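You operate a simulated robot arm through the tools that you are given. There is no shell and no other tool.

The job below is to be done with a simulated robot arm. You get a single attempt, and the scene is never put back.

TASK
Set the grey fixture's stop to LONG, seat the black cleat and tap both lips flat.
Fine: tighten the hand nut; use the black mallet and put it back; the other cleats stay. Set down upright: black mallet.

The check looks at the end state, three seconds after you hand in, the way a careful person would. Anything else that was tipped, shoved, dropped, spilled or broken makes it a failure.

THE ROBOT
A 7-joint arm with a three-finger gripper, fixed in place. Base frame: the origin is on the floor under the middle of its stand, x ahead of it, y to its left, z up; the work surface is at about z = 820. Readings come in mm, rad, newtons and seconds.
It reaches about 1342 mm from its shoulder. Its first joint turns from -2.897 to 2.897 rad. Payload 2.69 kg.
The TCP is the grasp point between the finger pads, 30 mm short of the fingertips. In the tool frame z runs along the fingers and y along their closing line. The gripper opens to 128 mm; its body begins 117 mm behind the TCP.
Orientation is that of the tool frame in the base frame, as a unit quaternion [x, y, z, w]. With the fingers straight down and closing along the base's y, the tool's x points along the base's -x, its y along +y and its z along -z.

THE INTERFACE
- The arm moves only by the tool servo_tool. Its argument "deltas" is a list of rows, each a list of 3 entries, a list of its own where there are three numbers: the finger opening in mm, from 0 to 128, then the shift along the tool's x, y, z in mm, then the turn, a rotation vector about the tool's x, y, z in rad. In form: [[claw, [dx, dy, dz], [wx, wy, wz]], ...]. A call has 1 to 20 rows; each row is the pose to reach, as a shift and turn from the pose commanded when the call began, along the tool's axes at that moment. Each row takes 0.2 s and may step no farther than 50 mm and 0.15 rad from the row before; otherwise, or with a gripper value out of range, the whole call is refused. Where a pose cannot be reached the arm comes as near as it can. A force on the tool above 90 N (or 10 N above the force at the start of the call, whichever is more), or a blocked arm, ends the call early, and 0.2 s more pass. Each finger travels about 127 mm/s and halts on what it meets, pressing with about 23 N; the grip force reading is that of the motor and also rises with nothing between the fingers. The clock runs only during rows and for 0.2 s after the last one: add rows that repeat a pose to give the fingers time. The reply holds the time, the measured pose of the TCP, the force on the tool along the base axes, the opening and the grip force, in the units named above and with some noise, with the torque about the TCP (base axes, N m) and any sound that the robot's microphone picked up.
- Cameras (640 x 400 px; columns grow to the right, rows downward): "scene" is fixed at [400.8, -499.2, 1580.9]; the picture's right is [0.83, -0.56, 0.00], its down [-0.33, -0.49, -0.80] and it looks along [0.45, 0.67, -0.60] (base axes); focal length 369 px, centre (320, 200). "wrist" rides on the gripper at [58, 54, -131] in the tool frame; the picture's right is [-0.68, 0.74, 0.00], its down [-0.62, -0.57, -0.55] and it looks along [-0.40, -0.37, 0.84] (tool axes); focal length 234 px, centre (320, 200).
- get_image(camera): a new picture of that camera. The clock stands still meanwhile.
- raise_lower(by): moves the trunk up (or, below 0, down) by that many mm; the arm rides with it, the base frame stays. It gives what a move gives, with no picture.
- pixel_to_xyz(camera, pixels): for up to 12 pixels [column, row] of the newest picture of that camera ("zoom" is the newest enlarged one), the place [x, y, z] in the base frame of the surface seen there, good to about 2 mm. The clock stands still meanwhile.
- zoom(camera, box): a new picture of the part [left, top, right, bottom] of that camera's present view, enlarged. The clock stands still meanwhile.
- close_job(): hands the job in; it is judged then, once.

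Leave the gripper open and the arm clear of the work at the hand-in unless told otherwise.

The tools are called after ">>>" as name(argument=value, ...) on one line, values as JSON. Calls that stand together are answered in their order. servo_tool: Moves the arm, as the interface text tells. Its arguments: {"type":"object","properties":{"deltas":{"type":"array","items":{"type":"array"}}},"required":["deltas"]} The other tools are called the same way: raise_lower (by) moves the trunk up or down; get_image (camera) takes a picture; pixel_to_xyz (camera, pixels) gives the place of the surface under pixels of a picture; zoom (camera, box) takes an enlarged picture of a part of a camera's view; close_job () hands the job in.

At the start:

```text
clock: 0.0
eef_pos: [619.4, 384.0, 1172.7]
tcp_rot: [-0.001, 1.0, -0.001, 0.0]
contact_force: [-0.4, -0.3, -0.1]
torque: [0.01, 0.02, 0.01]
gripper_width: 128.0
grasp_force: 0.1
trunk travel left (down, up): [-150.0, 200.0]
```

scene: 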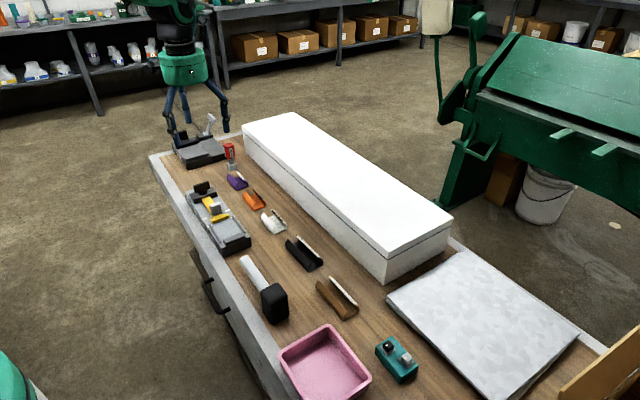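
wrist: 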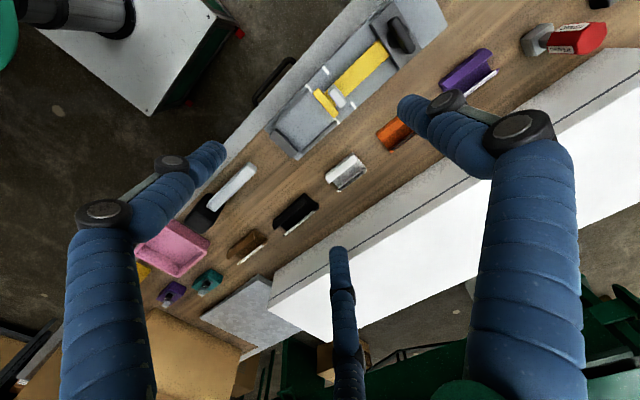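

I see a bench with a grey fixture (scene about 218,218), a row of coloured cleats, a black-headed mallet at (265,290), a pink tray and more. I'll zoom in on the fixture, cleats and mallet before moving anything.

>>> zoom(camera="scene", box=[160, 160, 280, 260])

>>> zoom(camera="scene", box=[220, 220, 380, 340])

>>> zoom(camera="wrist", box=[250, 0, 450, 170])

```text
4.00 times, centred on (220, 210) of scene
```

zoom: 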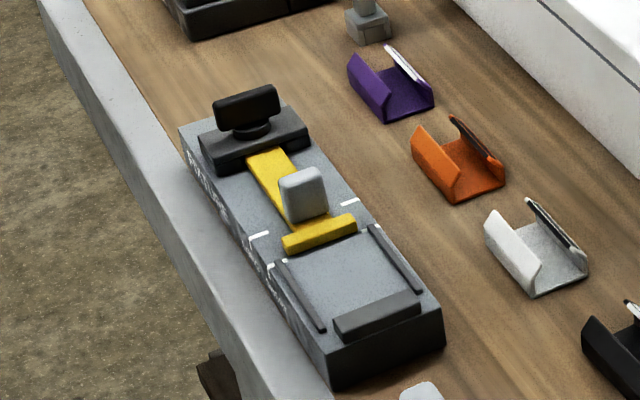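

```text
3.33 times, centred on (300, 280) of scene
```

zoom: 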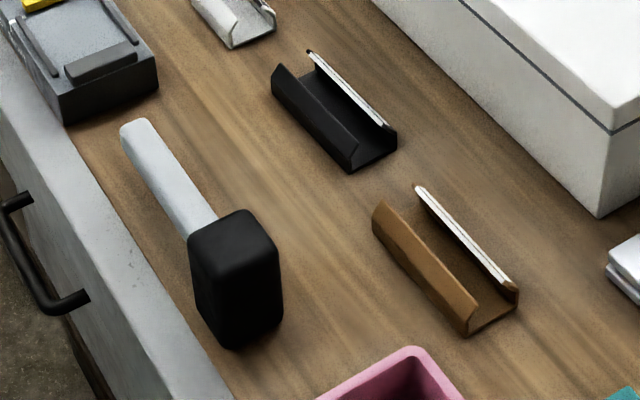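

```text
2.35 times, centred on (350, 85) of wrist
```

zoom: 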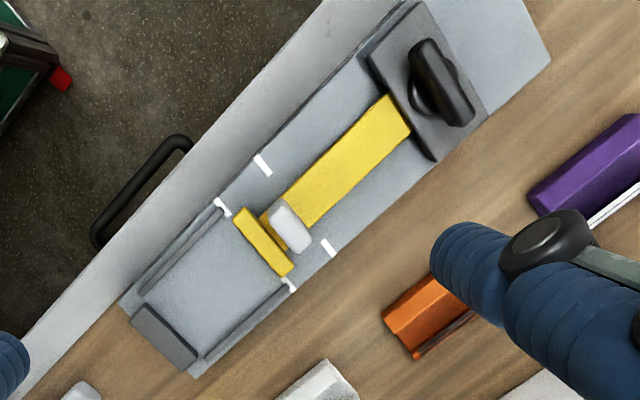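

The yellow stop with its pale knob sits near one of two pairs of white marks, and the black wing nut is at the far end. There is lettering on the side of the fixture, so I'll zoom closer to read it.

>>> zoom(camera="scene", box=[185, 175, 255, 260])

>>> zoom(camera="scene", box=[190, 190, 230, 225])

>>> zoom(camera="scene", box=[160, 100, 260, 190])

```text
4.71 times, centred on (220, 218) of scene
```

zoom: 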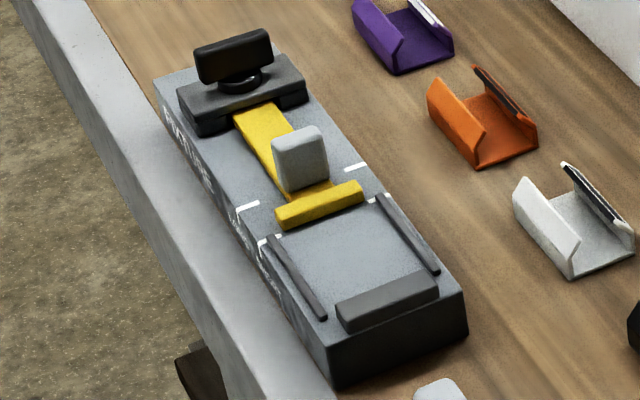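

```text
11.43 times, centred on (210, 208) of scene
```

zoom: 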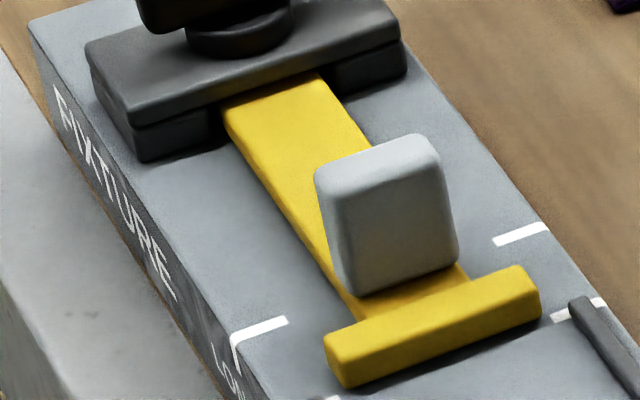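

```text
4.44 times, centred on (210, 145) of scene
```

zoom: 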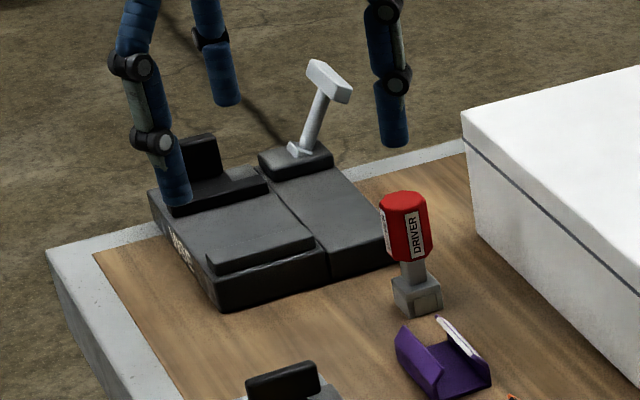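

The farther pair of white marks carries "LON…" (LONG). Next I'll measure the fixture geometry. First a zoom of the fixture, then points from it.

>>> zoom(camera="scene", box=[185, 175, 255, 260])

```text
4.71 times, centred on (220, 218) of scene
```

zoom: 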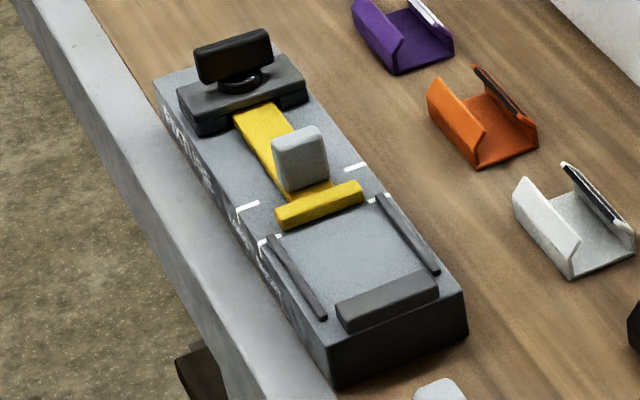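

I'm now reading fixture points: the mark ends at (250,205), (357,166), (268,240) and (378,199); the stop bar ends at (280,217) and (358,190); the knob top at (300,135); the nut at (235,55); the near fence at (385,300); and the corners at (332,380), (465,330) and (163,80).

>>> pixel_to_xyz(camera="zoom", pixels=[[250, 205], [355, 167], [268, 241], [370, 202], [280, 212], [358, 186], [300, 134], [232, 42], [385, 292], [333, 350], [465, 293], [158, 80]])

>>> pixel_to_xyz(camera="zoom", pixels=[[345, 250], [270, 238], [323, 316], [380, 196], [436, 270], [180, 95], [300, 75], [200, 55], [268, 38], [255, 120], [340, 310], [437, 280]])

```text
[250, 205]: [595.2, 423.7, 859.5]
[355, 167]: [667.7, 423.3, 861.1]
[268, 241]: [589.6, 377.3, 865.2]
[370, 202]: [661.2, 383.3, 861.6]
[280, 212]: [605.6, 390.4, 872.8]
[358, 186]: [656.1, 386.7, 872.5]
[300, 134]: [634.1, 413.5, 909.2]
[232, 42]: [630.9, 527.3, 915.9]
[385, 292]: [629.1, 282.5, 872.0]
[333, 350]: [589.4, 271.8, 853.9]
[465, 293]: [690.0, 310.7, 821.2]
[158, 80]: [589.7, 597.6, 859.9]
```

```text
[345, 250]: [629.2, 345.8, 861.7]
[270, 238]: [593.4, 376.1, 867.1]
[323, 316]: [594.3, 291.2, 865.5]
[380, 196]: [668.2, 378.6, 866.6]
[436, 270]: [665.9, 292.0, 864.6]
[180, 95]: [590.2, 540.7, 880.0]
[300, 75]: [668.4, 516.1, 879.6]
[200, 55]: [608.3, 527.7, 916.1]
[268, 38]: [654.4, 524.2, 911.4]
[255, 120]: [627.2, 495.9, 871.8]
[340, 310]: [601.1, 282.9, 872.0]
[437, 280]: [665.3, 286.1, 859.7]
```

The fixture runs along y, centred near x=630. Its top is at z≈861, the LONG mark at y≈423 and the SHORT mark at y≈380. Now I'll look closely at the black cleat (300,253) and the mallet (265,290).

>>> zoom(camera="scene", box=[275, 225, 335, 280])

```text
7.27 times, centred on (305, 252) of scene
```

zoom: 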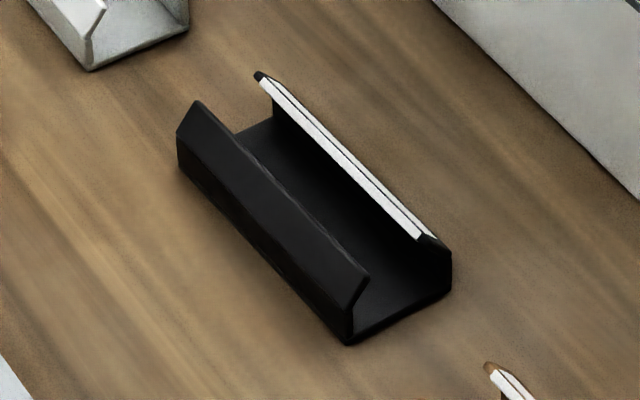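

The black cleat is a channel whose two lips lean inwards. I'll measure it: base corners, lip edges and floor.

>>> pixel_to_xyz(camera="zoom", pixels=[[348, 340], [450, 288], [178, 165], [346, 308], [366, 276], [195, 105], [262, 80], [420, 238], [438, 238], [450, 255], [380, 300], [265, 130]])

>>> zoom(camera="scene", box=[230, 245, 300, 335])

```text
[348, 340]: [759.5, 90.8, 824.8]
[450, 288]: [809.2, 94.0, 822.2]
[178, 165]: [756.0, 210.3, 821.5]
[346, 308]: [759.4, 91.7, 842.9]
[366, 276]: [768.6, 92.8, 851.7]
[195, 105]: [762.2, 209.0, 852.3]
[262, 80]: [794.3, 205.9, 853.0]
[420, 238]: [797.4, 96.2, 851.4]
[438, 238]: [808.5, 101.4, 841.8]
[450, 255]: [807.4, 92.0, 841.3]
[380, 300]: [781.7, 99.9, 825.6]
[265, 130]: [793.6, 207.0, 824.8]
```

```text
4.44 times, centred on (265, 290) of scene
```

zoom: 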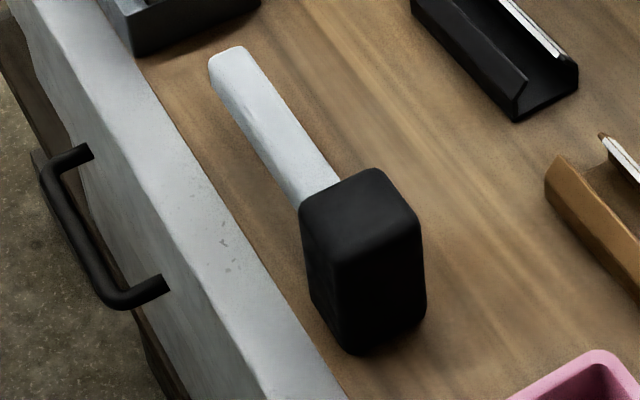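

Black cleat: x 757–809, y 91–210 (about 119 mm long, 52 wide), lips up to z≈852. Now I'll measure the mallet in this zoom.

>>> pixel_to_xyz(camera="zoom", pixels=[[225, 55], [212, 75], [268, 70], [300, 200], [338, 180], [270, 130], [375, 172], [415, 220], [345, 235], [360, 200], [350, 350], [422, 315]])

>>> pixel_to_xyz(camera="zoom", pixels=[[305, 215], [310, 270], [345, 300], [250, 140], [240, 100], [262, 155], [215, 85], [330, 340], [400, 260], [355, 180], [400, 205], [320, 200]])

```text
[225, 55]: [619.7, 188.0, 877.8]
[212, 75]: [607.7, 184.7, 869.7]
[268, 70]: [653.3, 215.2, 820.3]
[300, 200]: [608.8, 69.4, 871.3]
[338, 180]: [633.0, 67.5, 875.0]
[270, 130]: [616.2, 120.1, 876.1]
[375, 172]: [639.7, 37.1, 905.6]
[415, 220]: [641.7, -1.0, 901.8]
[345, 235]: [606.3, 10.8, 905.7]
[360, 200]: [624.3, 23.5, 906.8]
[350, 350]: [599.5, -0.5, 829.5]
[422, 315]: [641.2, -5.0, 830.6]
```

```text
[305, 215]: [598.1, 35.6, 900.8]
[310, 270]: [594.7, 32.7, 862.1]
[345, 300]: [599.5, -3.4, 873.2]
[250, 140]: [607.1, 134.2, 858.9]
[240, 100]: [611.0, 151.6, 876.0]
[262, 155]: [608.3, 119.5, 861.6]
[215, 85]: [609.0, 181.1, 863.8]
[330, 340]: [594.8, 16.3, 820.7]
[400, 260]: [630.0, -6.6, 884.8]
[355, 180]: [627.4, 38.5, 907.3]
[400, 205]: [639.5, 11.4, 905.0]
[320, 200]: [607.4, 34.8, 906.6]
```

The mallet head spans x 595–643, y −6 to 42, z 820–907. The handle runs horizontally along +y to y≈190 at z≈864. Now I'll zoom on the rest of the bench, the cleat area and the far left of the wrist view, to see everything I must not disturb.

>>> zoom(camera="wrist", box=[120, 150, 360, 330])

>>> zoom(camera="scene", box=[200, 160, 300, 245])

>>> zoom(camera="scene", box=[270, 280, 440, 400])

```text
2.22 times, centred on (240, 240) of wrist
```

zoom: 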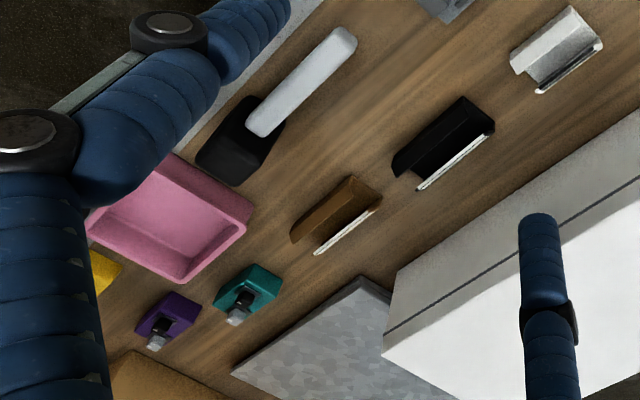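

```text
4.71 times, centred on (250, 202) of scene
```

zoom: 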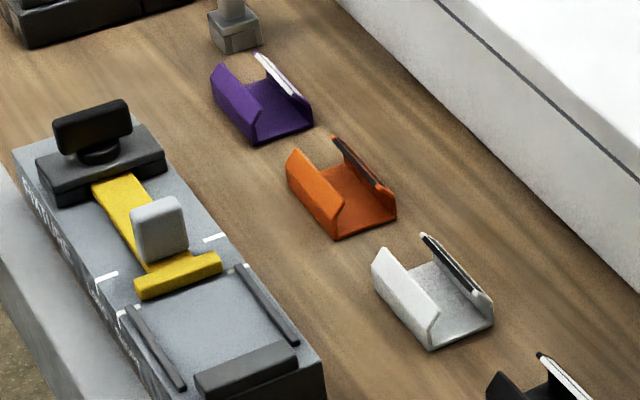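

```text
3.33 times, centred on (355, 340) of scene
```

zoom: 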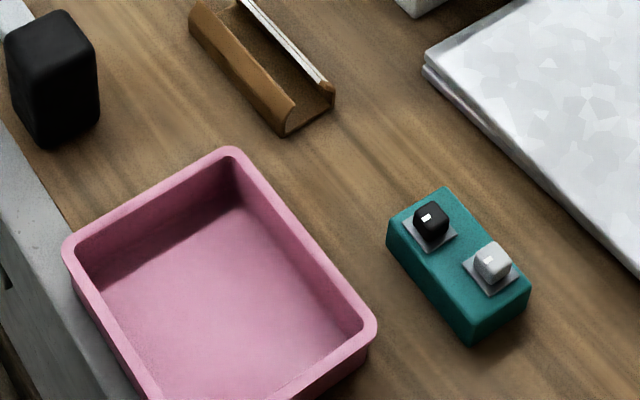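

Next I'll take a tight zoom of the fixture bed, to measure the rails, fence face and stop face.

>>> zoom(camera="scene", box=[208, 208, 253, 246])

```text
10.53 times, centred on (230, 227) of scene
```

zoom: 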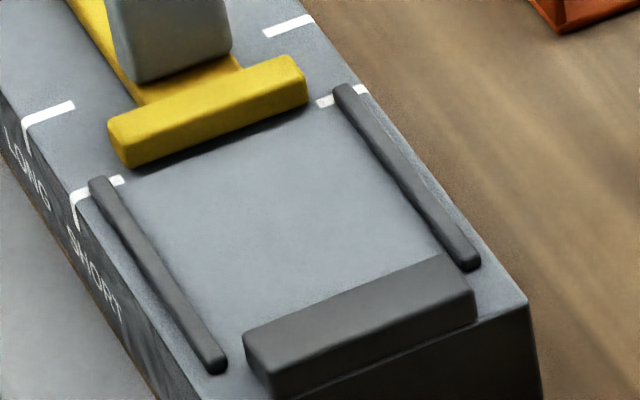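

The labels LONG and SHORT are readable, and the stop is at SHORT. I'm measuring the bar front, marks, rails and fence in this zoom.

>>> pixel_to_xyz(camera="zoom", pixels=[[130, 140], [215, 122], [300, 88], [215, 100], [290, 60], [115, 182], [325, 101], [60, 108], [285, 26], [130, 164], [305, 104], [45, 116]])

>>> pixel_to_xyz(camera="zoom", pixels=[[245, 335], [440, 258], [350, 296], [365, 320], [120, 205], [215, 360], [130, 215], [105, 180], [345, 92], [400, 165], [470, 262], [330, 305]])

```text
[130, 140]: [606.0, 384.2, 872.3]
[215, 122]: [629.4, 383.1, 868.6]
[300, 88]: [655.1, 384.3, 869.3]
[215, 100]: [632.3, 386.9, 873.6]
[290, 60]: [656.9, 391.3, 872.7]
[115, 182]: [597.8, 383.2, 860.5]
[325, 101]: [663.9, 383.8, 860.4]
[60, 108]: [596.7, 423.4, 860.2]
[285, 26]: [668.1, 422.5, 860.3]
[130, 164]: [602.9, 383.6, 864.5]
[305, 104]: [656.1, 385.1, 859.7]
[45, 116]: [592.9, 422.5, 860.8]
```

```text
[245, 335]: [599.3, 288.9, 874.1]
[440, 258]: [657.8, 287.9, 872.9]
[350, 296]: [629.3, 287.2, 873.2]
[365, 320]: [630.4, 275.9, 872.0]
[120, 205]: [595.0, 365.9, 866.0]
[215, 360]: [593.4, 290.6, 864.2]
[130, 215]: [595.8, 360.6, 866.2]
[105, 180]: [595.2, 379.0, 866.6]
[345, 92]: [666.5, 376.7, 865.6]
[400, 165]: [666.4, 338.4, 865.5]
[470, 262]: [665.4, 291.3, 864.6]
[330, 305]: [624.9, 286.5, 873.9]
```

The stop bar's front face is at y≈383, level with the SHORT mark. The LONG mark is at y≈422.8, so the stop must go about 39.5 mm in +y. Now a close look at the nut and clamp block.

>>> zoom(camera="scene", box=[184, 175, 229, 215])

```text
10.00 times, centred on (206, 195) of scene
```

zoom: 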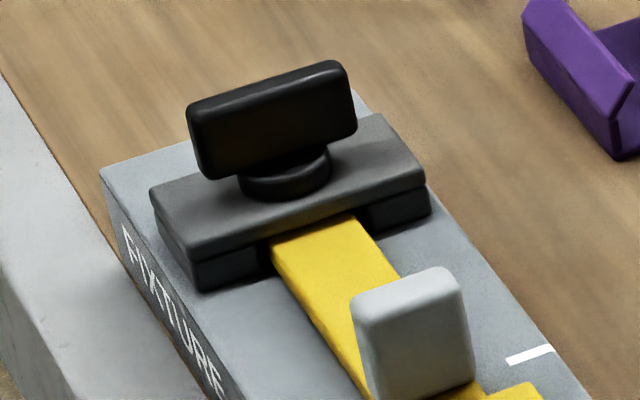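

I'm measuring the nut wing (187–357, 60–180), its collar, the bridge block, and the knob (350–475, 265–400).

>>> pixel_to_xyz(camera="zoom", pixels=[[195, 105], [350, 75], [270, 100], [265, 82], [200, 165], [352, 130], [285, 185], [285, 160], [250, 170], [320, 165], [160, 195], [400, 130]])

>>> pixel_to_xyz(camera="zoom", pixels=[[360, 300], [455, 275], [410, 275], [415, 310], [370, 385], [465, 375], [360, 290], [448, 268], [320, 260], [300, 225], [160, 230], [420, 185]])

```text
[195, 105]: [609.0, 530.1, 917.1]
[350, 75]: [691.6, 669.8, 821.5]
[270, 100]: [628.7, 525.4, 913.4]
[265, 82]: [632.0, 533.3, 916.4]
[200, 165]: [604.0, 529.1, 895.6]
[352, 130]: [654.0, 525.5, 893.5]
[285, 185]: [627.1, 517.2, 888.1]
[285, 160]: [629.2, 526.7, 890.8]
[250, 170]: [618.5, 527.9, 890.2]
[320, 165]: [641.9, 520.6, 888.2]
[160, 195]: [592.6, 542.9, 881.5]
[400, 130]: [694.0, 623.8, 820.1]
```

```text
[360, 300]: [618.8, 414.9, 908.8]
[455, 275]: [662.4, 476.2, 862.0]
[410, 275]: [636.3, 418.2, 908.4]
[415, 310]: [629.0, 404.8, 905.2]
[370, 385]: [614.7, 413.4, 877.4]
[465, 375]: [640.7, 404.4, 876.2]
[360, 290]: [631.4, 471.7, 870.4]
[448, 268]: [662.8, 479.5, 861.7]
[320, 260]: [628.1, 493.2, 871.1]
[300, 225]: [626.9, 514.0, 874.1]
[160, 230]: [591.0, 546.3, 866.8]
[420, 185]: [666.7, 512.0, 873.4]
```

Knob: x 615–642, y 404–419, z up to 909. Nut wing: x 605–655, y 524–537, z 891–917. Before planning grips I need the finger layout, so I'll zoom on the gripper in the scene view.

>>> zoom(camera="scene", box=[140, 30, 260, 160])

```text
3.08 times, centred on (200, 95) of scene
```

zoom: 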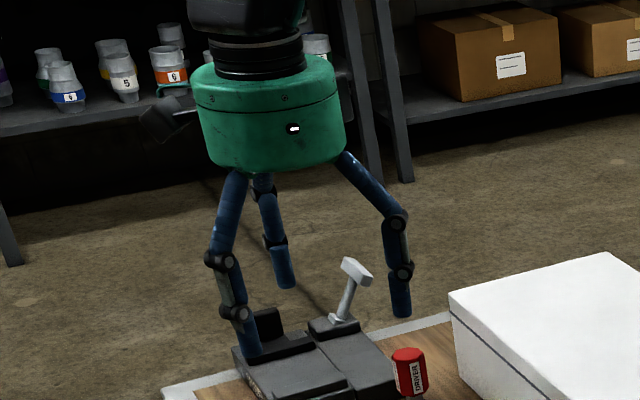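

I'm reading the finger positions: left finger tip (253,350), middle tip (285,283), right tip (400,312), along with their joints.

>>> pixel_to_xyz(camera="zoom", pixels=[[253, 350], [247, 330], [285, 283], [280, 260], [400, 312], [398, 290], [215, 262], [235, 312], [275, 243], [395, 222], [402, 270], [262, 185]])

>>> get_image(camera="wrist")

```text
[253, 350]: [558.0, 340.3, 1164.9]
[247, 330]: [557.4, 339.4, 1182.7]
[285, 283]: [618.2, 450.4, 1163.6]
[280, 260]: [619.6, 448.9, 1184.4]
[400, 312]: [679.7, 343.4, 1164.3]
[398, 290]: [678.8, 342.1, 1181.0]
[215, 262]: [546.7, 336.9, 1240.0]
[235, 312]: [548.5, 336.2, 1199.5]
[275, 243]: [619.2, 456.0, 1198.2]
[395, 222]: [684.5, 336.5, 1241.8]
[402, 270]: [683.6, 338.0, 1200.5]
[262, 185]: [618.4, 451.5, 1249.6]
```

```text
taken
```

wrist: 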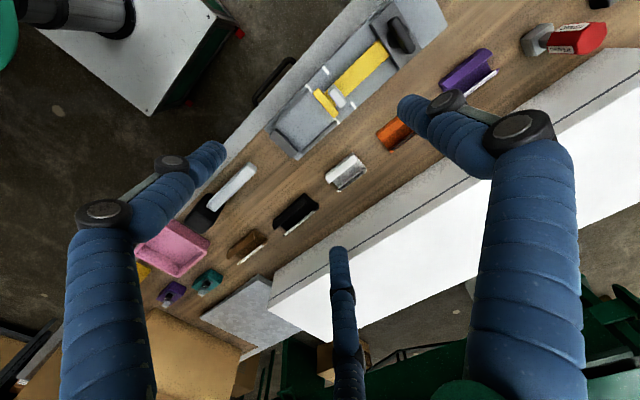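

The three fingers sit at roughly (0,+73), (−61,−36) and (+61,−36) about the TCP, like a three-jaw chuck. To learn how they close, I'll partly close to 40 mm here, high above the bench, and look.

>>> servo_tool(deltas=[[40, [0, 0, 0], [0, 0, 0]], [40, [0, 0, 0], [0, 0, 0]], [40, [0, 0, 0], [0, 0, 0]], [40, [0, 0, 0], [0, 0, 0]]])

>>> zoom(camera="scene", box=[140, 30, 260, 160])

>>> get_image(camera="wrist")

```text
clock: 1.0
eef_pos: [619.6, 384.2, 1171.4]
tcp_rot: [0.0, 1.0, 0.0, -0.001]
contact_force: [-0.6, -0.6, -0.1]
torque: [0.0, -0.03, 0.02]
gripper_width: 39.9
grasp_force: 0.1
trunk travel left (down, up): [-150.0, 200.0]
```

```text
3.08 times, centred on (200, 95) of scene
```

zoom: 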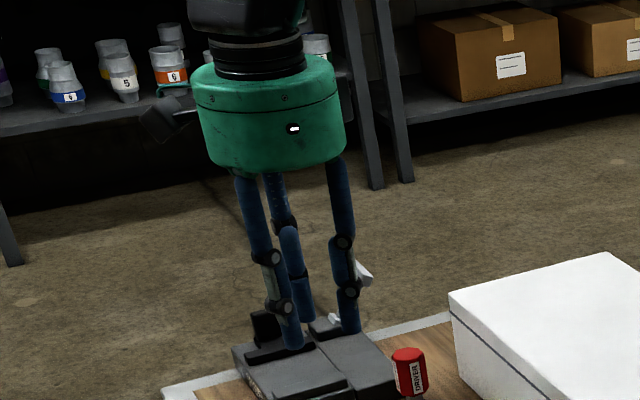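

```text
taken
```

wrist: 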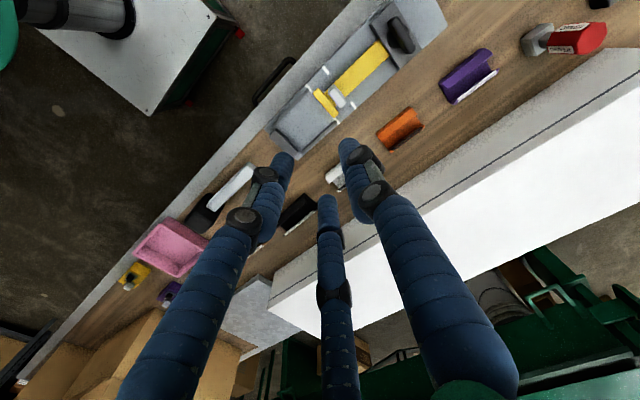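

I'm reading the new finger tip positions: tips at about (293,343), (305,312) and (350,325) in the zoom.

>>> pixel_to_xyz(camera="zoom", pixels=[[293, 343], [290, 325], [305, 315], [302, 295], [350, 325], [347, 305], [285, 300], [292, 250], [352, 290], [285, 320], [301, 335], [341, 315]])

```text
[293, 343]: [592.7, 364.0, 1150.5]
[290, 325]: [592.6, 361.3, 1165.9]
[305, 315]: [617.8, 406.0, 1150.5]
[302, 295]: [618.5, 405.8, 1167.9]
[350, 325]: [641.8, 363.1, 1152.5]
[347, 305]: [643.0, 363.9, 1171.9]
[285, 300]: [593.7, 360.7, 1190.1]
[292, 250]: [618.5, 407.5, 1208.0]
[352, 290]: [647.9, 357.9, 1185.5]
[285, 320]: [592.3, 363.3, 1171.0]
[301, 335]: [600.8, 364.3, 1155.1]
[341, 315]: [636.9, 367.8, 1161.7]
```

The fingers close radially, all three at once (radius about opening/2 + 8). Next I'll measure the surroundings: the white box edges, the brown and grey cleats, and the tray, so I know the clearances.

>>> get_image(camera="scene")

>>> pixel_to_xyz(camera="scene", pixels=[[386, 283], [320, 215], [250, 150], [387, 255], [320, 190], [255, 130], [350, 160], [335, 305], [350, 318], [345, 285], [320, 330], [275, 232]])

```text
taken
```

scene: 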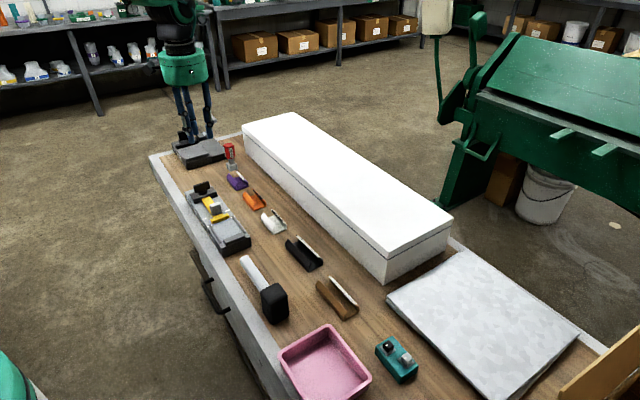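

```text
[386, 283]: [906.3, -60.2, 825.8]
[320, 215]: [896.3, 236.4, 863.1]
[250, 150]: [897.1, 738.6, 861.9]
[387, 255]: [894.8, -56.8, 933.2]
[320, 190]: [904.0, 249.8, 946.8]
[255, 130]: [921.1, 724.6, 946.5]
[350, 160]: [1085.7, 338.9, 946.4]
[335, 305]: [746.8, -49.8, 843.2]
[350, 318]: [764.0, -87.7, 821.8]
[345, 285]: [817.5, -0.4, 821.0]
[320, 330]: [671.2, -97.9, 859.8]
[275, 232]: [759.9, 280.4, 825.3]
```

Clearances look fine: the white box starts at x≈896 with its top at z≈946. First I'll move above the hand nut at about (630, 526, 1000), with fingers at 60 mm.

>>> servo_tool(deltas=[[60, [-2, 28, 20], [0, 0, 0]], [60, [-4, 56, 50], [0, 0, 0]], [60, [-6, 84, 80], [0, 0, 0]], [60, [-8, 112, 110], [0, 0, 0]], [60, [-10, 141, 141], [0, 0, 0]], [60, [-10.4, 141.6, 171], [0, 0, 0]], [60, [-10.4, 141.6, 171], [0, 0, 0]]])

>>> get_image(camera="wrist")

>>> zoom(camera="scene", box=[160, 130, 240, 220])

```text
clock: 2.6
eef_pos: [630.5, 526.6, 1001.2]
tcp_rot: [0.0, 1.0, 0.001, 0.0]
contact_force: [-0.1, -0.3, -1.1]
torque: [-0.05, 0.03, 0.0]
gripper_width: 60.0
grasp_force: 0.1
trunk travel left (down, up): [-150.0, 200.0]
```

```text
taken
```

wrist: 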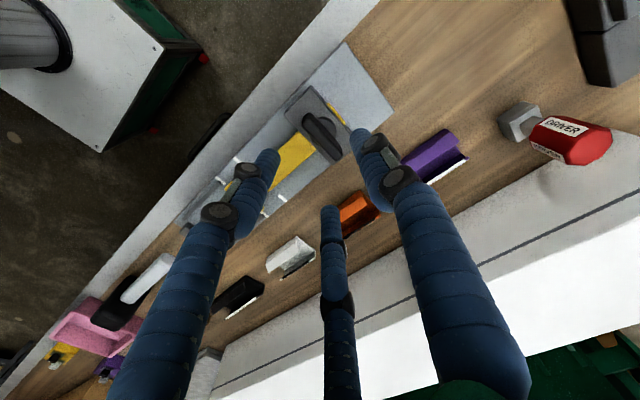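

```text
4.44 times, centred on (200, 175) of scene
```

zoom: 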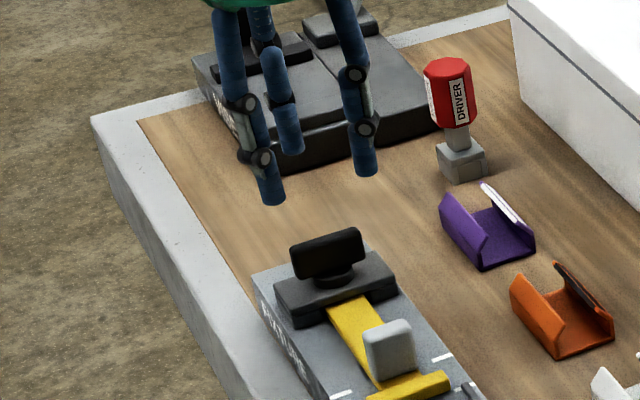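

The arm is above the nut. I'll zoom the wrist view on the nut to check its exact position and look for any marks.

>>> zoom(camera="wrist", box=[260, 60, 400, 200])

```text
2.86 times, centred on (330, 130) of wrist
```

zoom: 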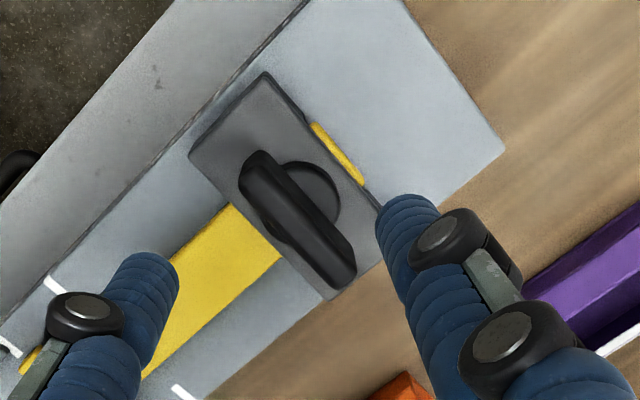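

I'm reading the nut wing's top corners and the collar from this wrist zoom.

>>> pixel_to_xyz(camera="zoom", pixels=[[255, 160], [245, 185], [350, 265], [330, 282], [265, 165], [300, 220], [285, 215], [315, 225], [325, 180], [335, 205], [350, 290], [240, 100]])

```text
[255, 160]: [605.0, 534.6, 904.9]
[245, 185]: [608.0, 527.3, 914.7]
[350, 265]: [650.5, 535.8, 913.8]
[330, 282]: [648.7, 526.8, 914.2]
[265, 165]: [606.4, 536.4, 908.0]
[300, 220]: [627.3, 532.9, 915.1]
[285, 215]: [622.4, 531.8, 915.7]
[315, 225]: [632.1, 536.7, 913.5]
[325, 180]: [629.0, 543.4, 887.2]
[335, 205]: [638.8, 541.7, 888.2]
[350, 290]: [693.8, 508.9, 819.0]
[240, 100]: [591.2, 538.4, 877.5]
```

The wing is centred at about (630, 531), top z≈915, roughly 11 mm thick. I'll lower to TCP z≈923, which keeps the tips above the collar, and close on the wing.

>>> servo_tool(deltas=[[60, [0.5, -0.4, 30], [0, 0, 0]], [60, [0.5, -0.4, 60], [0, 0, 0]], [60, [0.5, -0.4, 78], [0, 0, 0]], [60, [0.5, -0.4, 78], [0, 0, 0]], [30, [0.5, -0.4, 78], [0, 0, 0]], [10, [0.5, -0.4, 78], [0, 0, 0]], [10, [0.5, -0.4, 78], [0, 0, 0]], [10, [0.5, -0.4, 78], [0, 0, 0]]])

>>> zoom(camera="scene", box=[160, 130, 240, 220])

>>> zoom(camera="wrist", box=[220, 80, 420, 240])

```text
clock: 4.4
eef_pos: [631.2, 525.6, 923.3]
tcp_rot: [0.0, 1.0, 0.0, 0.0]
contact_force: [1.2, -3.6, -3.4]
torque: [0.07, -0.19, 0.01]
gripper_width: 20.6
grasp_force: 45.0
trunk travel left (down, up): [-150.0, 200.0]
```

```text
4.44 times, centred on (200, 175) of scene
```

zoom: 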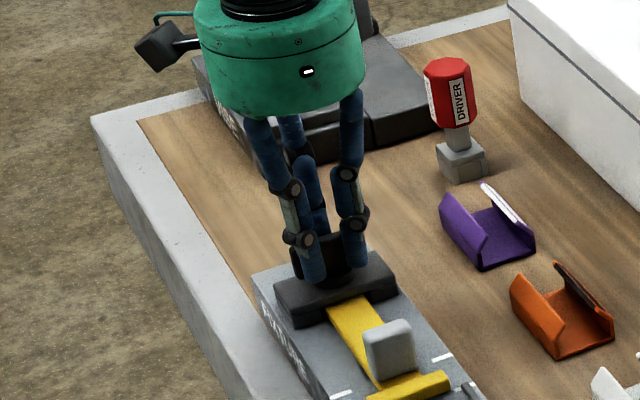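

```text
2.50 times, centred on (320, 160) of wrist
```

zoom: 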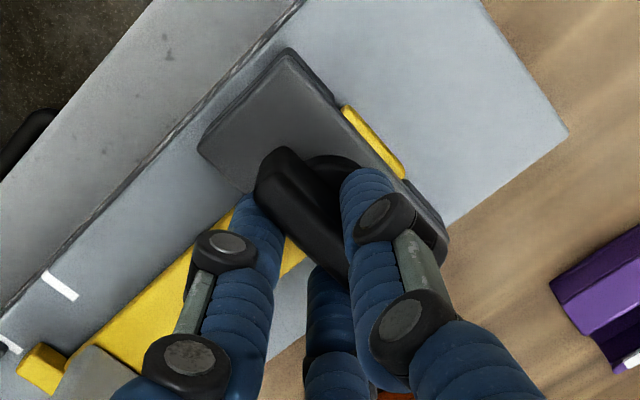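

The grip is good: 20.6 mm, 45 N. I'll turn the nut counter-clockwise seen from above (negative about tool z) by 0.45 rad about its own axis, watching torque and sound.

>>> servo_tool(deltas=[[10, [-0.5, 0.02, 0], [0, 0, -0.1]], [10, [-1.0, 0.1, 0], [0, 0, -0.2]], [10, [-1.4, 0.2, 0], [0, 0, -0.3]], [10, [-1.87, 0.38, 0], [0, 0, -0.4]], [10, [-2.09, 0.48, 0], [0, 0, -0.45]], [10, [-2.09, 0.48, 0], [0, 0, -0.45]]])

>>> zoom(camera="wrist", box=[220, 80, 420, 240])

```text
clock: 5.8
eef_pos: [631.9, 521.3, 922.4]
tcp_rot: [-0.224, 0.975, 0.001, -0.001]
contact_force: [-3.0, -64.3, 7.8]
torque: [-0.59, -0.88, -5.75]
gripper_width: 31.9
grasp_force: 44.7
trunk travel left (down, up): [-150.0, 200.0]
```

```text
2.50 times, centred on (320, 160) of wrist
```

zoom: 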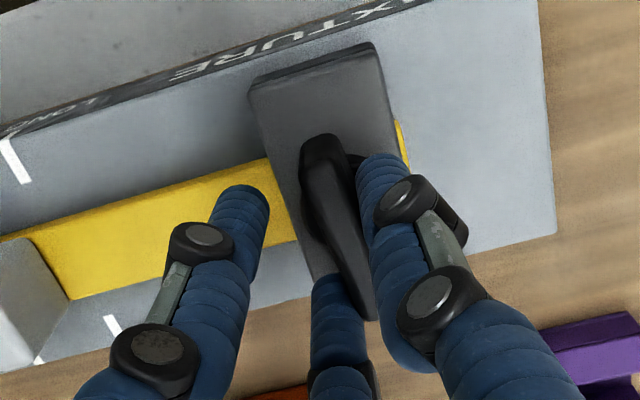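

The nut did not turn. The fingers slipped to 31.9 mm with −5.75 N·m and −64 N, so it resists counter-clockwise strongly. I'll return to the start angle, let the grip relax, and check.

>>> servo_tool(deltas=[[20, [0.6, 0, 0], [0, 0, 0.12]], [30, [1.1, 0, 0], [0, 0, 0.24]], [40, [1.6, -0.3, 0], [0, 0, 0.36]], [60, [2.09, 0.48, 0], [0, 0, 0.45]], [60, [2.09, 0.48, 0], [0, 0, 0.45]]])

>>> zoom(camera="wrist", box=[220, 80, 420, 240])

```text
clock: 7.0
eef_pos: [630.3, 525.0, 924.8]
tcp_rot: [0.001, 1.0, 0.001, 0.001]
contact_force: [0.0, 0.6, -0.4]
torque: [0.01, 0.01, -0.03]
gripper_width: 59.8
grasp_force: 0.0
trunk travel left (down, up): [-150.0, 200.0]
```

```text
2.50 times, centred on (320, 160) of wrist
```

zoom: 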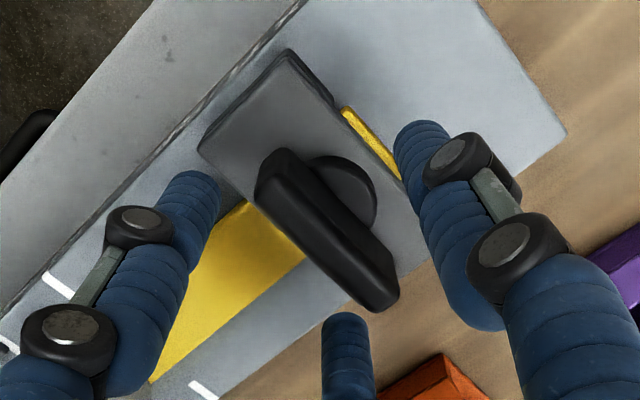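

The nut looks unmoved. It may already be loose and sitting at its loose end. I'll grip again and try a small clockwise turn of 0.3 rad, watching torque.

>>> servo_tool(deltas=[[30, [0, 1.0, 1], [0, 0, 0]], [10, [0, 1.0, 1], [0, 0, 0]], [10, [0, 1.0, 1], [0, 0, 0]], [10, [0, 1.0, 1], [0, 0, 0]], [10, [0.24, 1.0, 1], [0, 0, 0.05]], [10, [0.48, 1.05, 1], [0, 0, 0.1]], [10, [0.7, 1.05, 1], [0, 0, 0.15]], [10, [0.95, 1.1, 1], [0, 0, 0.2]], [10, [0.95, 1.1, 1], [0, 0, 0.2]]])

>>> zoom(camera="wrist", box=[220, 80, 420, 240])

```text
clock: 9.0
eef_pos: [628.2, 525.5, 920.8]
tcp_rot: [0.1, 0.995, 0.0, 0.0]
contact_force: [4.8, -7.9, -3.8]
torque: [-0.01, -0.17, 0.0]
gripper_width: 20.0
grasp_force: 45.2
trunk travel left (down, up): [-150.0, 200.0]
```

```text
2.50 times, centred on (320, 160) of wrist
```

zoom: 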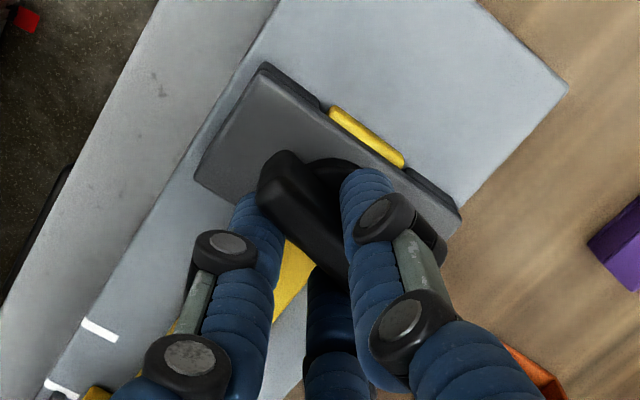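

It turned freely clockwise with almost no torque, so the nut is loose, at its open end. I'll turn it back 0.2 rad, release, rise, and go to slide the stop.

>>> servo_tool(deltas=[[10, [-0.48, 0.0, 0], [0, 0, -0.1]], [10, [-0.8, 0.0, 0], [0, 0, -0.18]], [30, [-0.8, 0.0, 0], [0, 0, -0.18]], [60, [-0.9, 0, 0], [0, 0, -0.2]], [60, [-0.9, 0, 0], [0, 0, -0.2]], [60, [-0.9, 0, -30], [0, 0, -0.2]], [60, [-0.9, 0, -70], [0, 0, -0.2]]])

>>> zoom(camera="wrist", box=[200, 60, 420, 240])

```text
clock: 10.6
eef_pos: [629.3, 526.6, 994.3]
tcp_rot: [0.0, 1.0, 0.001, 0.001]
contact_force: [-0.7, -0.9, -1.0]
torque: [0.01, 0.02, 0.01]
gripper_width: 60.0
grasp_force: 0.0
trunk travel left (down, up): [-150.0, 200.0]
```

```text
2.22 times, centred on (310, 150) of wrist
```

zoom: 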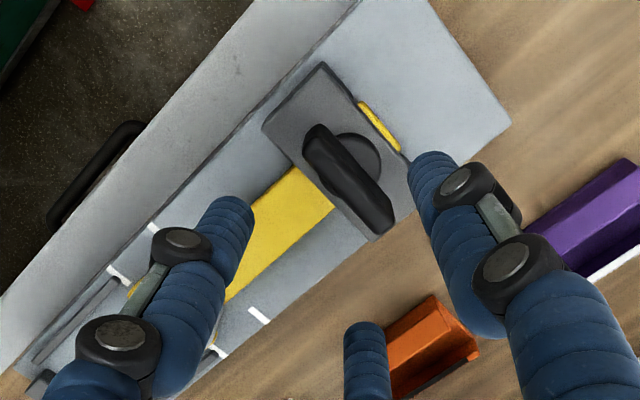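

Now I'll go above the pale knob of the stop at about (629, 411.5), then down to TCP z≈909 and close on it.

>>> servo_tool(deltas=[[60, [0.2, -40, 0], [0, 0, 0]], [60, [0.2, -80, 0], [0, 0, 0]], [60, [0.2, -120, 0], [0, 0, 0]], [60, [0.2, -120, 0], [0, 0, 0]], [60, [0.2, -120, 40], [0, 0, 0]], [60, [0.2, -120, 65], [0, 0, 0]], [60, [0.2, -120, 85], [0, 0, 0]], [60, [0.2, -120, 85], [0, 0, 0]]])

>>> zoom(camera="wrist", box=[200, 60, 420, 240])

>>> zoom(camera="scene", box=[170, 160, 250, 250])

```text
clock: 12.4
eef_pos: [628.3, 407.0, 909.1]
tcp_rot: [0.001, 1.0, 0.0, 0.0]
contact_force: [-0.7, -0.4, 0.6]
torque: [-0.03, -0.01, 0.02]
gripper_width: 59.8
grasp_force: 0.0
trunk travel left (down, up): [-150.0, 200.0]
```

```text
2.22 times, centred on (310, 150) of wrist
```

zoom: 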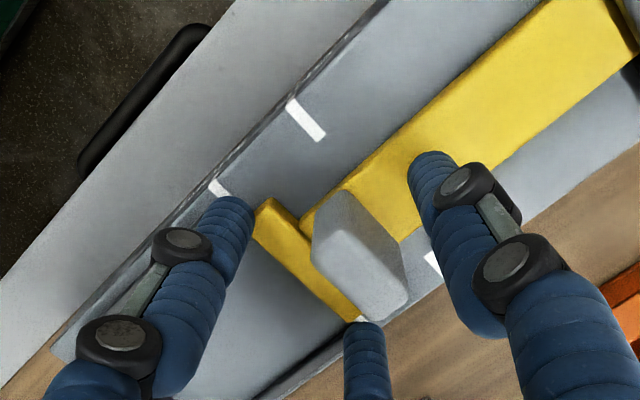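

```text
4.44 times, centred on (210, 205) of scene
```

zoom: 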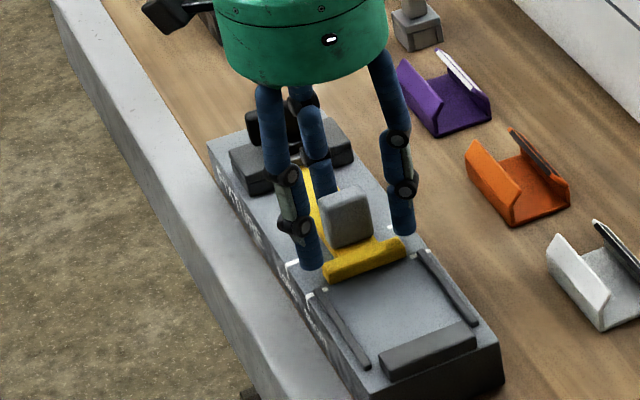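

The fingers straddle the knob. I'll close on it and slide slowly along +y by 39.5 mm.

>>> servo_tool(deltas=[[30, [0, 0, 0], [0, 0, 0]], [10, [0, 0, 0], [0, 0, 0]], [10, [0, 0, 0], [0, 0, 0]], [10, [0, 0, 0], [0, 0, 0]], [10, [0, 5, 0], [0, 0, 0]], [10, [0, 10, 0], [0, 0, 0]]])

>>> zoom(camera="scene", box=[170, 160, 250, 250])

```text
clock: 13.8
eef_pos: [627.8, 416.9, 909.2]
tcp_rot: [0.0, 1.0, 0.0, 0.0]
contact_force: [-7.5, 0.0, 9.3]
torque: [0.03, 0.02, -0.98]
gripper_width: 25.0
grasp_force: 45.6
trunk travel left (down, up): [-150.0, 200.0]
```

```text
4.44 times, centred on (210, 205) of scene
```

zoom: 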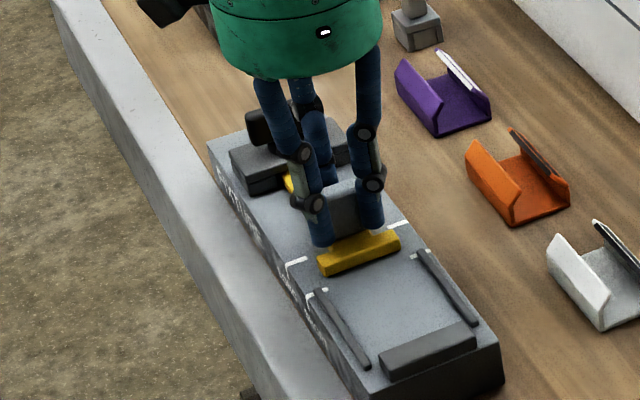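

The stop slides easily. I'll go on another 28 mm and then measure the bar against the LONG mark.

>>> servo_tool(deltas=[[10, [0, 7, 0], [0, 0, 0]], [10, [0, 14, 0], [0, 0, 0]], [10, [0, 21, 0], [0, 0, 0]], [10, [0, 28, 0], [0, 0, 0]], [10, [0, 28, 0], [0, 0, 0]]])

>>> zoom(camera="scene", box=[195, 190, 240, 230])

```text
clock: 15.0
eef_pos: [629.0, 443.0, 908.8]
tcp_rot: [0.0, 1.0, 0.0, 0.0]
contact_force: [-27.0, 1.0, 15.4]
torque: [0.07, 1.06, -1.05]
gripper_width: 25.2
grasp_force: 45.2
trunk travel left (down, up): [-150.0, 200.0]
```

```text
10.00 times, centred on (218, 210) of scene
```

zoom: 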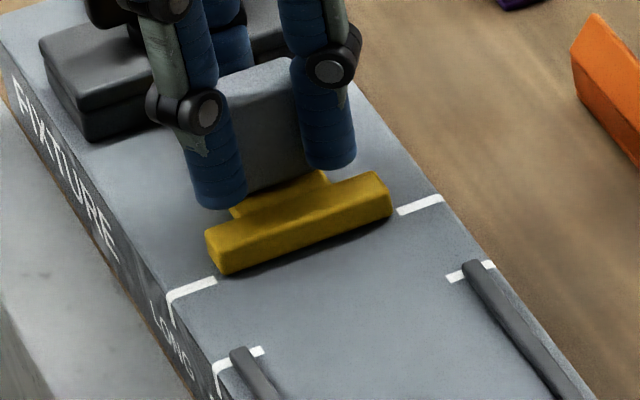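

Now I'll measure the bar front face at (300,245), (235,265) and (380,215), and the LONG marks at (200,287), (415,205), (185,292) and (432,200).

>>> pixel_to_xyz(camera="zoom", pixels=[[300, 245], [240, 262], [375, 220], [225, 273], [388, 212], [200, 287], [415, 206], [208, 282], [195, 292], [405, 211], [300, 225], [340, 230]])

```text
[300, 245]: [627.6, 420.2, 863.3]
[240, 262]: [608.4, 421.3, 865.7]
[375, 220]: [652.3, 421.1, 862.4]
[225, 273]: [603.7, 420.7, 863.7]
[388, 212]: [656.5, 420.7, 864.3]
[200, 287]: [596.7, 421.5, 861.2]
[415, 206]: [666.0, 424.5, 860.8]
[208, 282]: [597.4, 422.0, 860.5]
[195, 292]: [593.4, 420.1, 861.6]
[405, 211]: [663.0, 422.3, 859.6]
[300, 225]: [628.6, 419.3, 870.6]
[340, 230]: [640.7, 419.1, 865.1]
```

The bar front is at y≈420.5 against the mark at about 423, so I need about 2.6 mm more. I'll nudge it and then measure again.

>>> servo_tool(deltas=[[10, [0, 1.3, 0], [0, 0, 0]], [10, [0, 2.7, 0], [0, 0, 0]], [10, [0, 2.7, 0], [0, 0, 0]]])

>>> zoom(camera="scene", box=[195, 190, 240, 230])

>>> pixel_to_xyz(camera="zoom", pixels=[[300, 240], [240, 258], [375, 216], [225, 267], [385, 208], [200, 287], [415, 206], [208, 282], [195, 292], [405, 211], [330, 232], [270, 250]])

```text
clock: 15.8
eef_pos: [628.4, 448.0, 909.1]
tcp_rot: [0.0, 1.0, 0.001, 0.001]
contact_force: [-31.3, 0.0, 17.1]
torque: [0.25, 0.94, -1.1]
gripper_width: 24.9
grasp_force: 44.8
trunk travel left (down, up): [-150.0, 200.0]
```

```text
10.00 times, centred on (218, 210) of scene
```

zoom: 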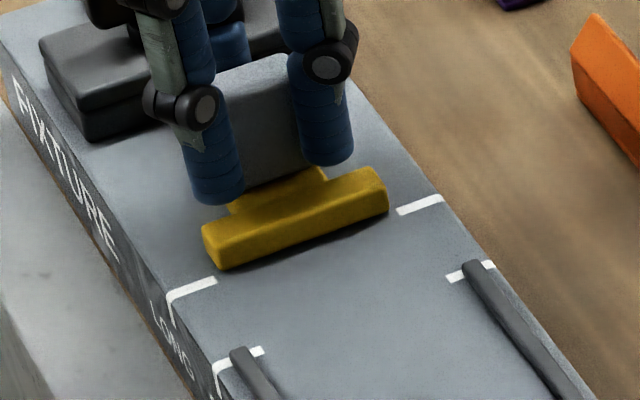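

```text
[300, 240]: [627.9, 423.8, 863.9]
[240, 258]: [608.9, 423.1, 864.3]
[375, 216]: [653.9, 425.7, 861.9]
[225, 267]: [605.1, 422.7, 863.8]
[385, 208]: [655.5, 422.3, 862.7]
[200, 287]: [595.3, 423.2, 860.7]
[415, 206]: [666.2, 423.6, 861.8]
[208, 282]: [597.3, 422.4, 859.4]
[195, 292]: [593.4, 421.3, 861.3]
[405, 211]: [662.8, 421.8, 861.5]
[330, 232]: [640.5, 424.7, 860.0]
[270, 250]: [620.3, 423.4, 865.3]
```

The bar front is now at about 423.4 and the LONG mark at about 423, matching its original offset at SHORT. I'll release the knob gently and rise.

>>> servo_tool(deltas=[[24, [0, 0, 0], [0, 0, 0]], [32, [0, 0, 0], [0, 0, 0]], [45, [0, 0, 0], [0, 0, 0]], [60, [0, 0, 0], [0, 0, 0]], [60, [0, 0, -30], [0, 0, 0]], [60, [0, 0, -80], [0, 0, 0]], [60, [0, 0, -80], [0, 0, 0]]])

>>> zoom(camera="scene", box=[195, 190, 240, 230])

>>> pixel_to_xyz(camera="zoom", pixels=[[300, 240], [240, 258], [375, 216], [225, 267], [385, 208], [200, 287], [415, 206], [208, 282], [195, 292], [405, 211], [330, 232], [270, 250]])

```text
clock: 17.4
eef_pos: [629.2, 448.0, 988.8]
tcp_rot: [0.001, 1.0, 0.0, 0.001]
contact_force: [-0.1, 0.1, 0.6]
torque: [0.06, -0.01, 0.03]
gripper_width: 59.9
grasp_force: 0.0
trunk travel left (down, up): [-150.0, 200.0]
```

```text
10.00 times, centred on (218, 210) of scene
```

zoom: 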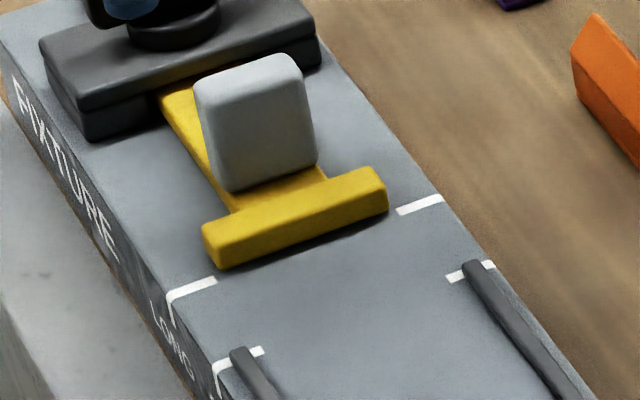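

```text
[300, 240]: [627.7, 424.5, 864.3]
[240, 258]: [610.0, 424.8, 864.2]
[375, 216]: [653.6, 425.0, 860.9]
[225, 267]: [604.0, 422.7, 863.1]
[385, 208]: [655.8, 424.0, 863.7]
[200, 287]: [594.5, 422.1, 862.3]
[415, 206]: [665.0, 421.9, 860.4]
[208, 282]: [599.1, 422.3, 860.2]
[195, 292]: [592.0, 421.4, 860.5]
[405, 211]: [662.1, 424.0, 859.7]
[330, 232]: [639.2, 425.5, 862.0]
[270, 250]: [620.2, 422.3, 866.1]
```

The stop stayed put at LONG. Now back to the nut: over to y≈526, down to z≈922, grip the wing.

>>> servo_tool(deltas=[[60, [-0.5, 40, 0], [0, 0, 0]], [60, [-0.8, 78.2, 0], [0, 0, 0]], [60, [-0.8, 78.2, 0], [0, 0, 0]], [60, [-0.8, 78.2, 35], [0, 0, 0]], [60, [-0.8, 78.2, 66], [0, 0, 0]], [60, [-0.8, 78.2, 66], [0, 0, 0]], [30, [-0.8, 78.2, 66], [0, 0, 0]], [10, [-0.8, 78.2, 66], [0, 0, 0]], [10, [-0.8, 78.2, 66], [0, 0, 0]], [10, [-0.8, 78.2, 66], [0, 0, 0]]])

>>> zoom(camera="wrist", box=[220, 80, 420, 240])

```text
clock: 19.6
eef_pos: [630.5, 526.2, 921.4]
tcp_rot: [0.0, 1.0, 0.0, 0.0]
contact_force: [-0.5, 5.8, -6.3]
torque: [0.29, -0.19, -0.02]
gripper_width: 20.3
grasp_force: 44.6
trunk travel left (down, up): [-150.0, 200.0]
```

```text
2.50 times, centred on (320, 160) of wrist
```

zoom: 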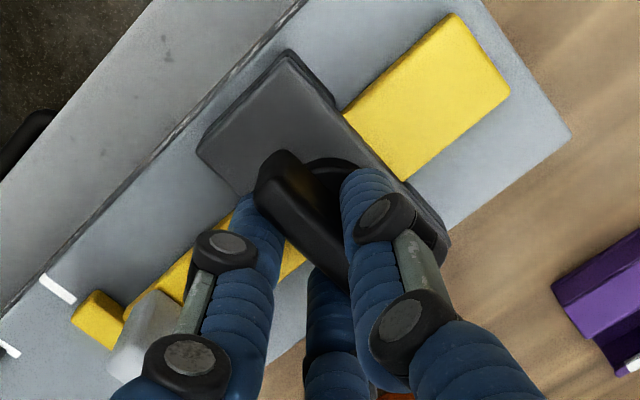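

It is gripped at 20.3 mm. I'll turn clockwise 0.8 rad about the nut axis, watching for torque to rise.

>>> servo_tool(deltas=[[10, [0.48, 0.02, 0], [0, 0, 0.1]], [10, [0.95, 0.1, 0], [0, 0, 0.2]], [10, [1.42, 0.21, 0], [0, 0, 0.3]], [10, [1.87, 0.38, 0], [0, 0, 0.4]], [10, [2.3, 0.59, 0], [0, 0, 0.5]], [10, [2.71, 0.84, 0], [0, 0, 0.6]], [10, [3.09, 1.13, 0], [0, 0, 0.7]], [10, [3.44, 1.46, 0], [0, 0, 0.8]]])

>>> zoom(camera="wrist", box=[220, 80, 420, 240])

```text
clock: 21.4
eef_pos: [626.6, 526.7, 920.6]
tcp_rot: [0.389, 0.921, 0.001, -0.001]
contact_force: [5.7, -2.2, -3.7]
torque: [0.01, -0.35, -0.01]
gripper_width: 20.4
grasp_force: 44.6
trunk travel left (down, up): [-150.0, 200.0]
```

```text
2.50 times, centred on (320, 160) of wrist
```

zoom: 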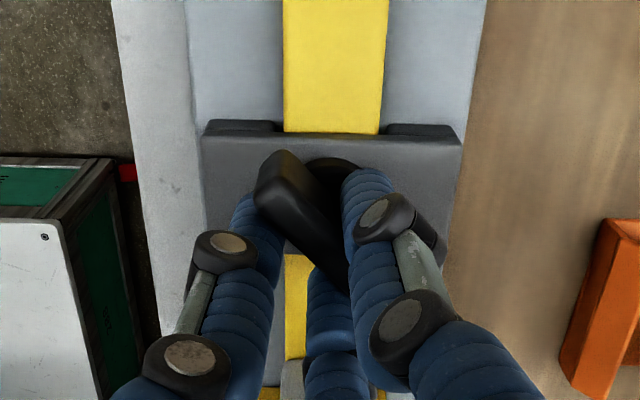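

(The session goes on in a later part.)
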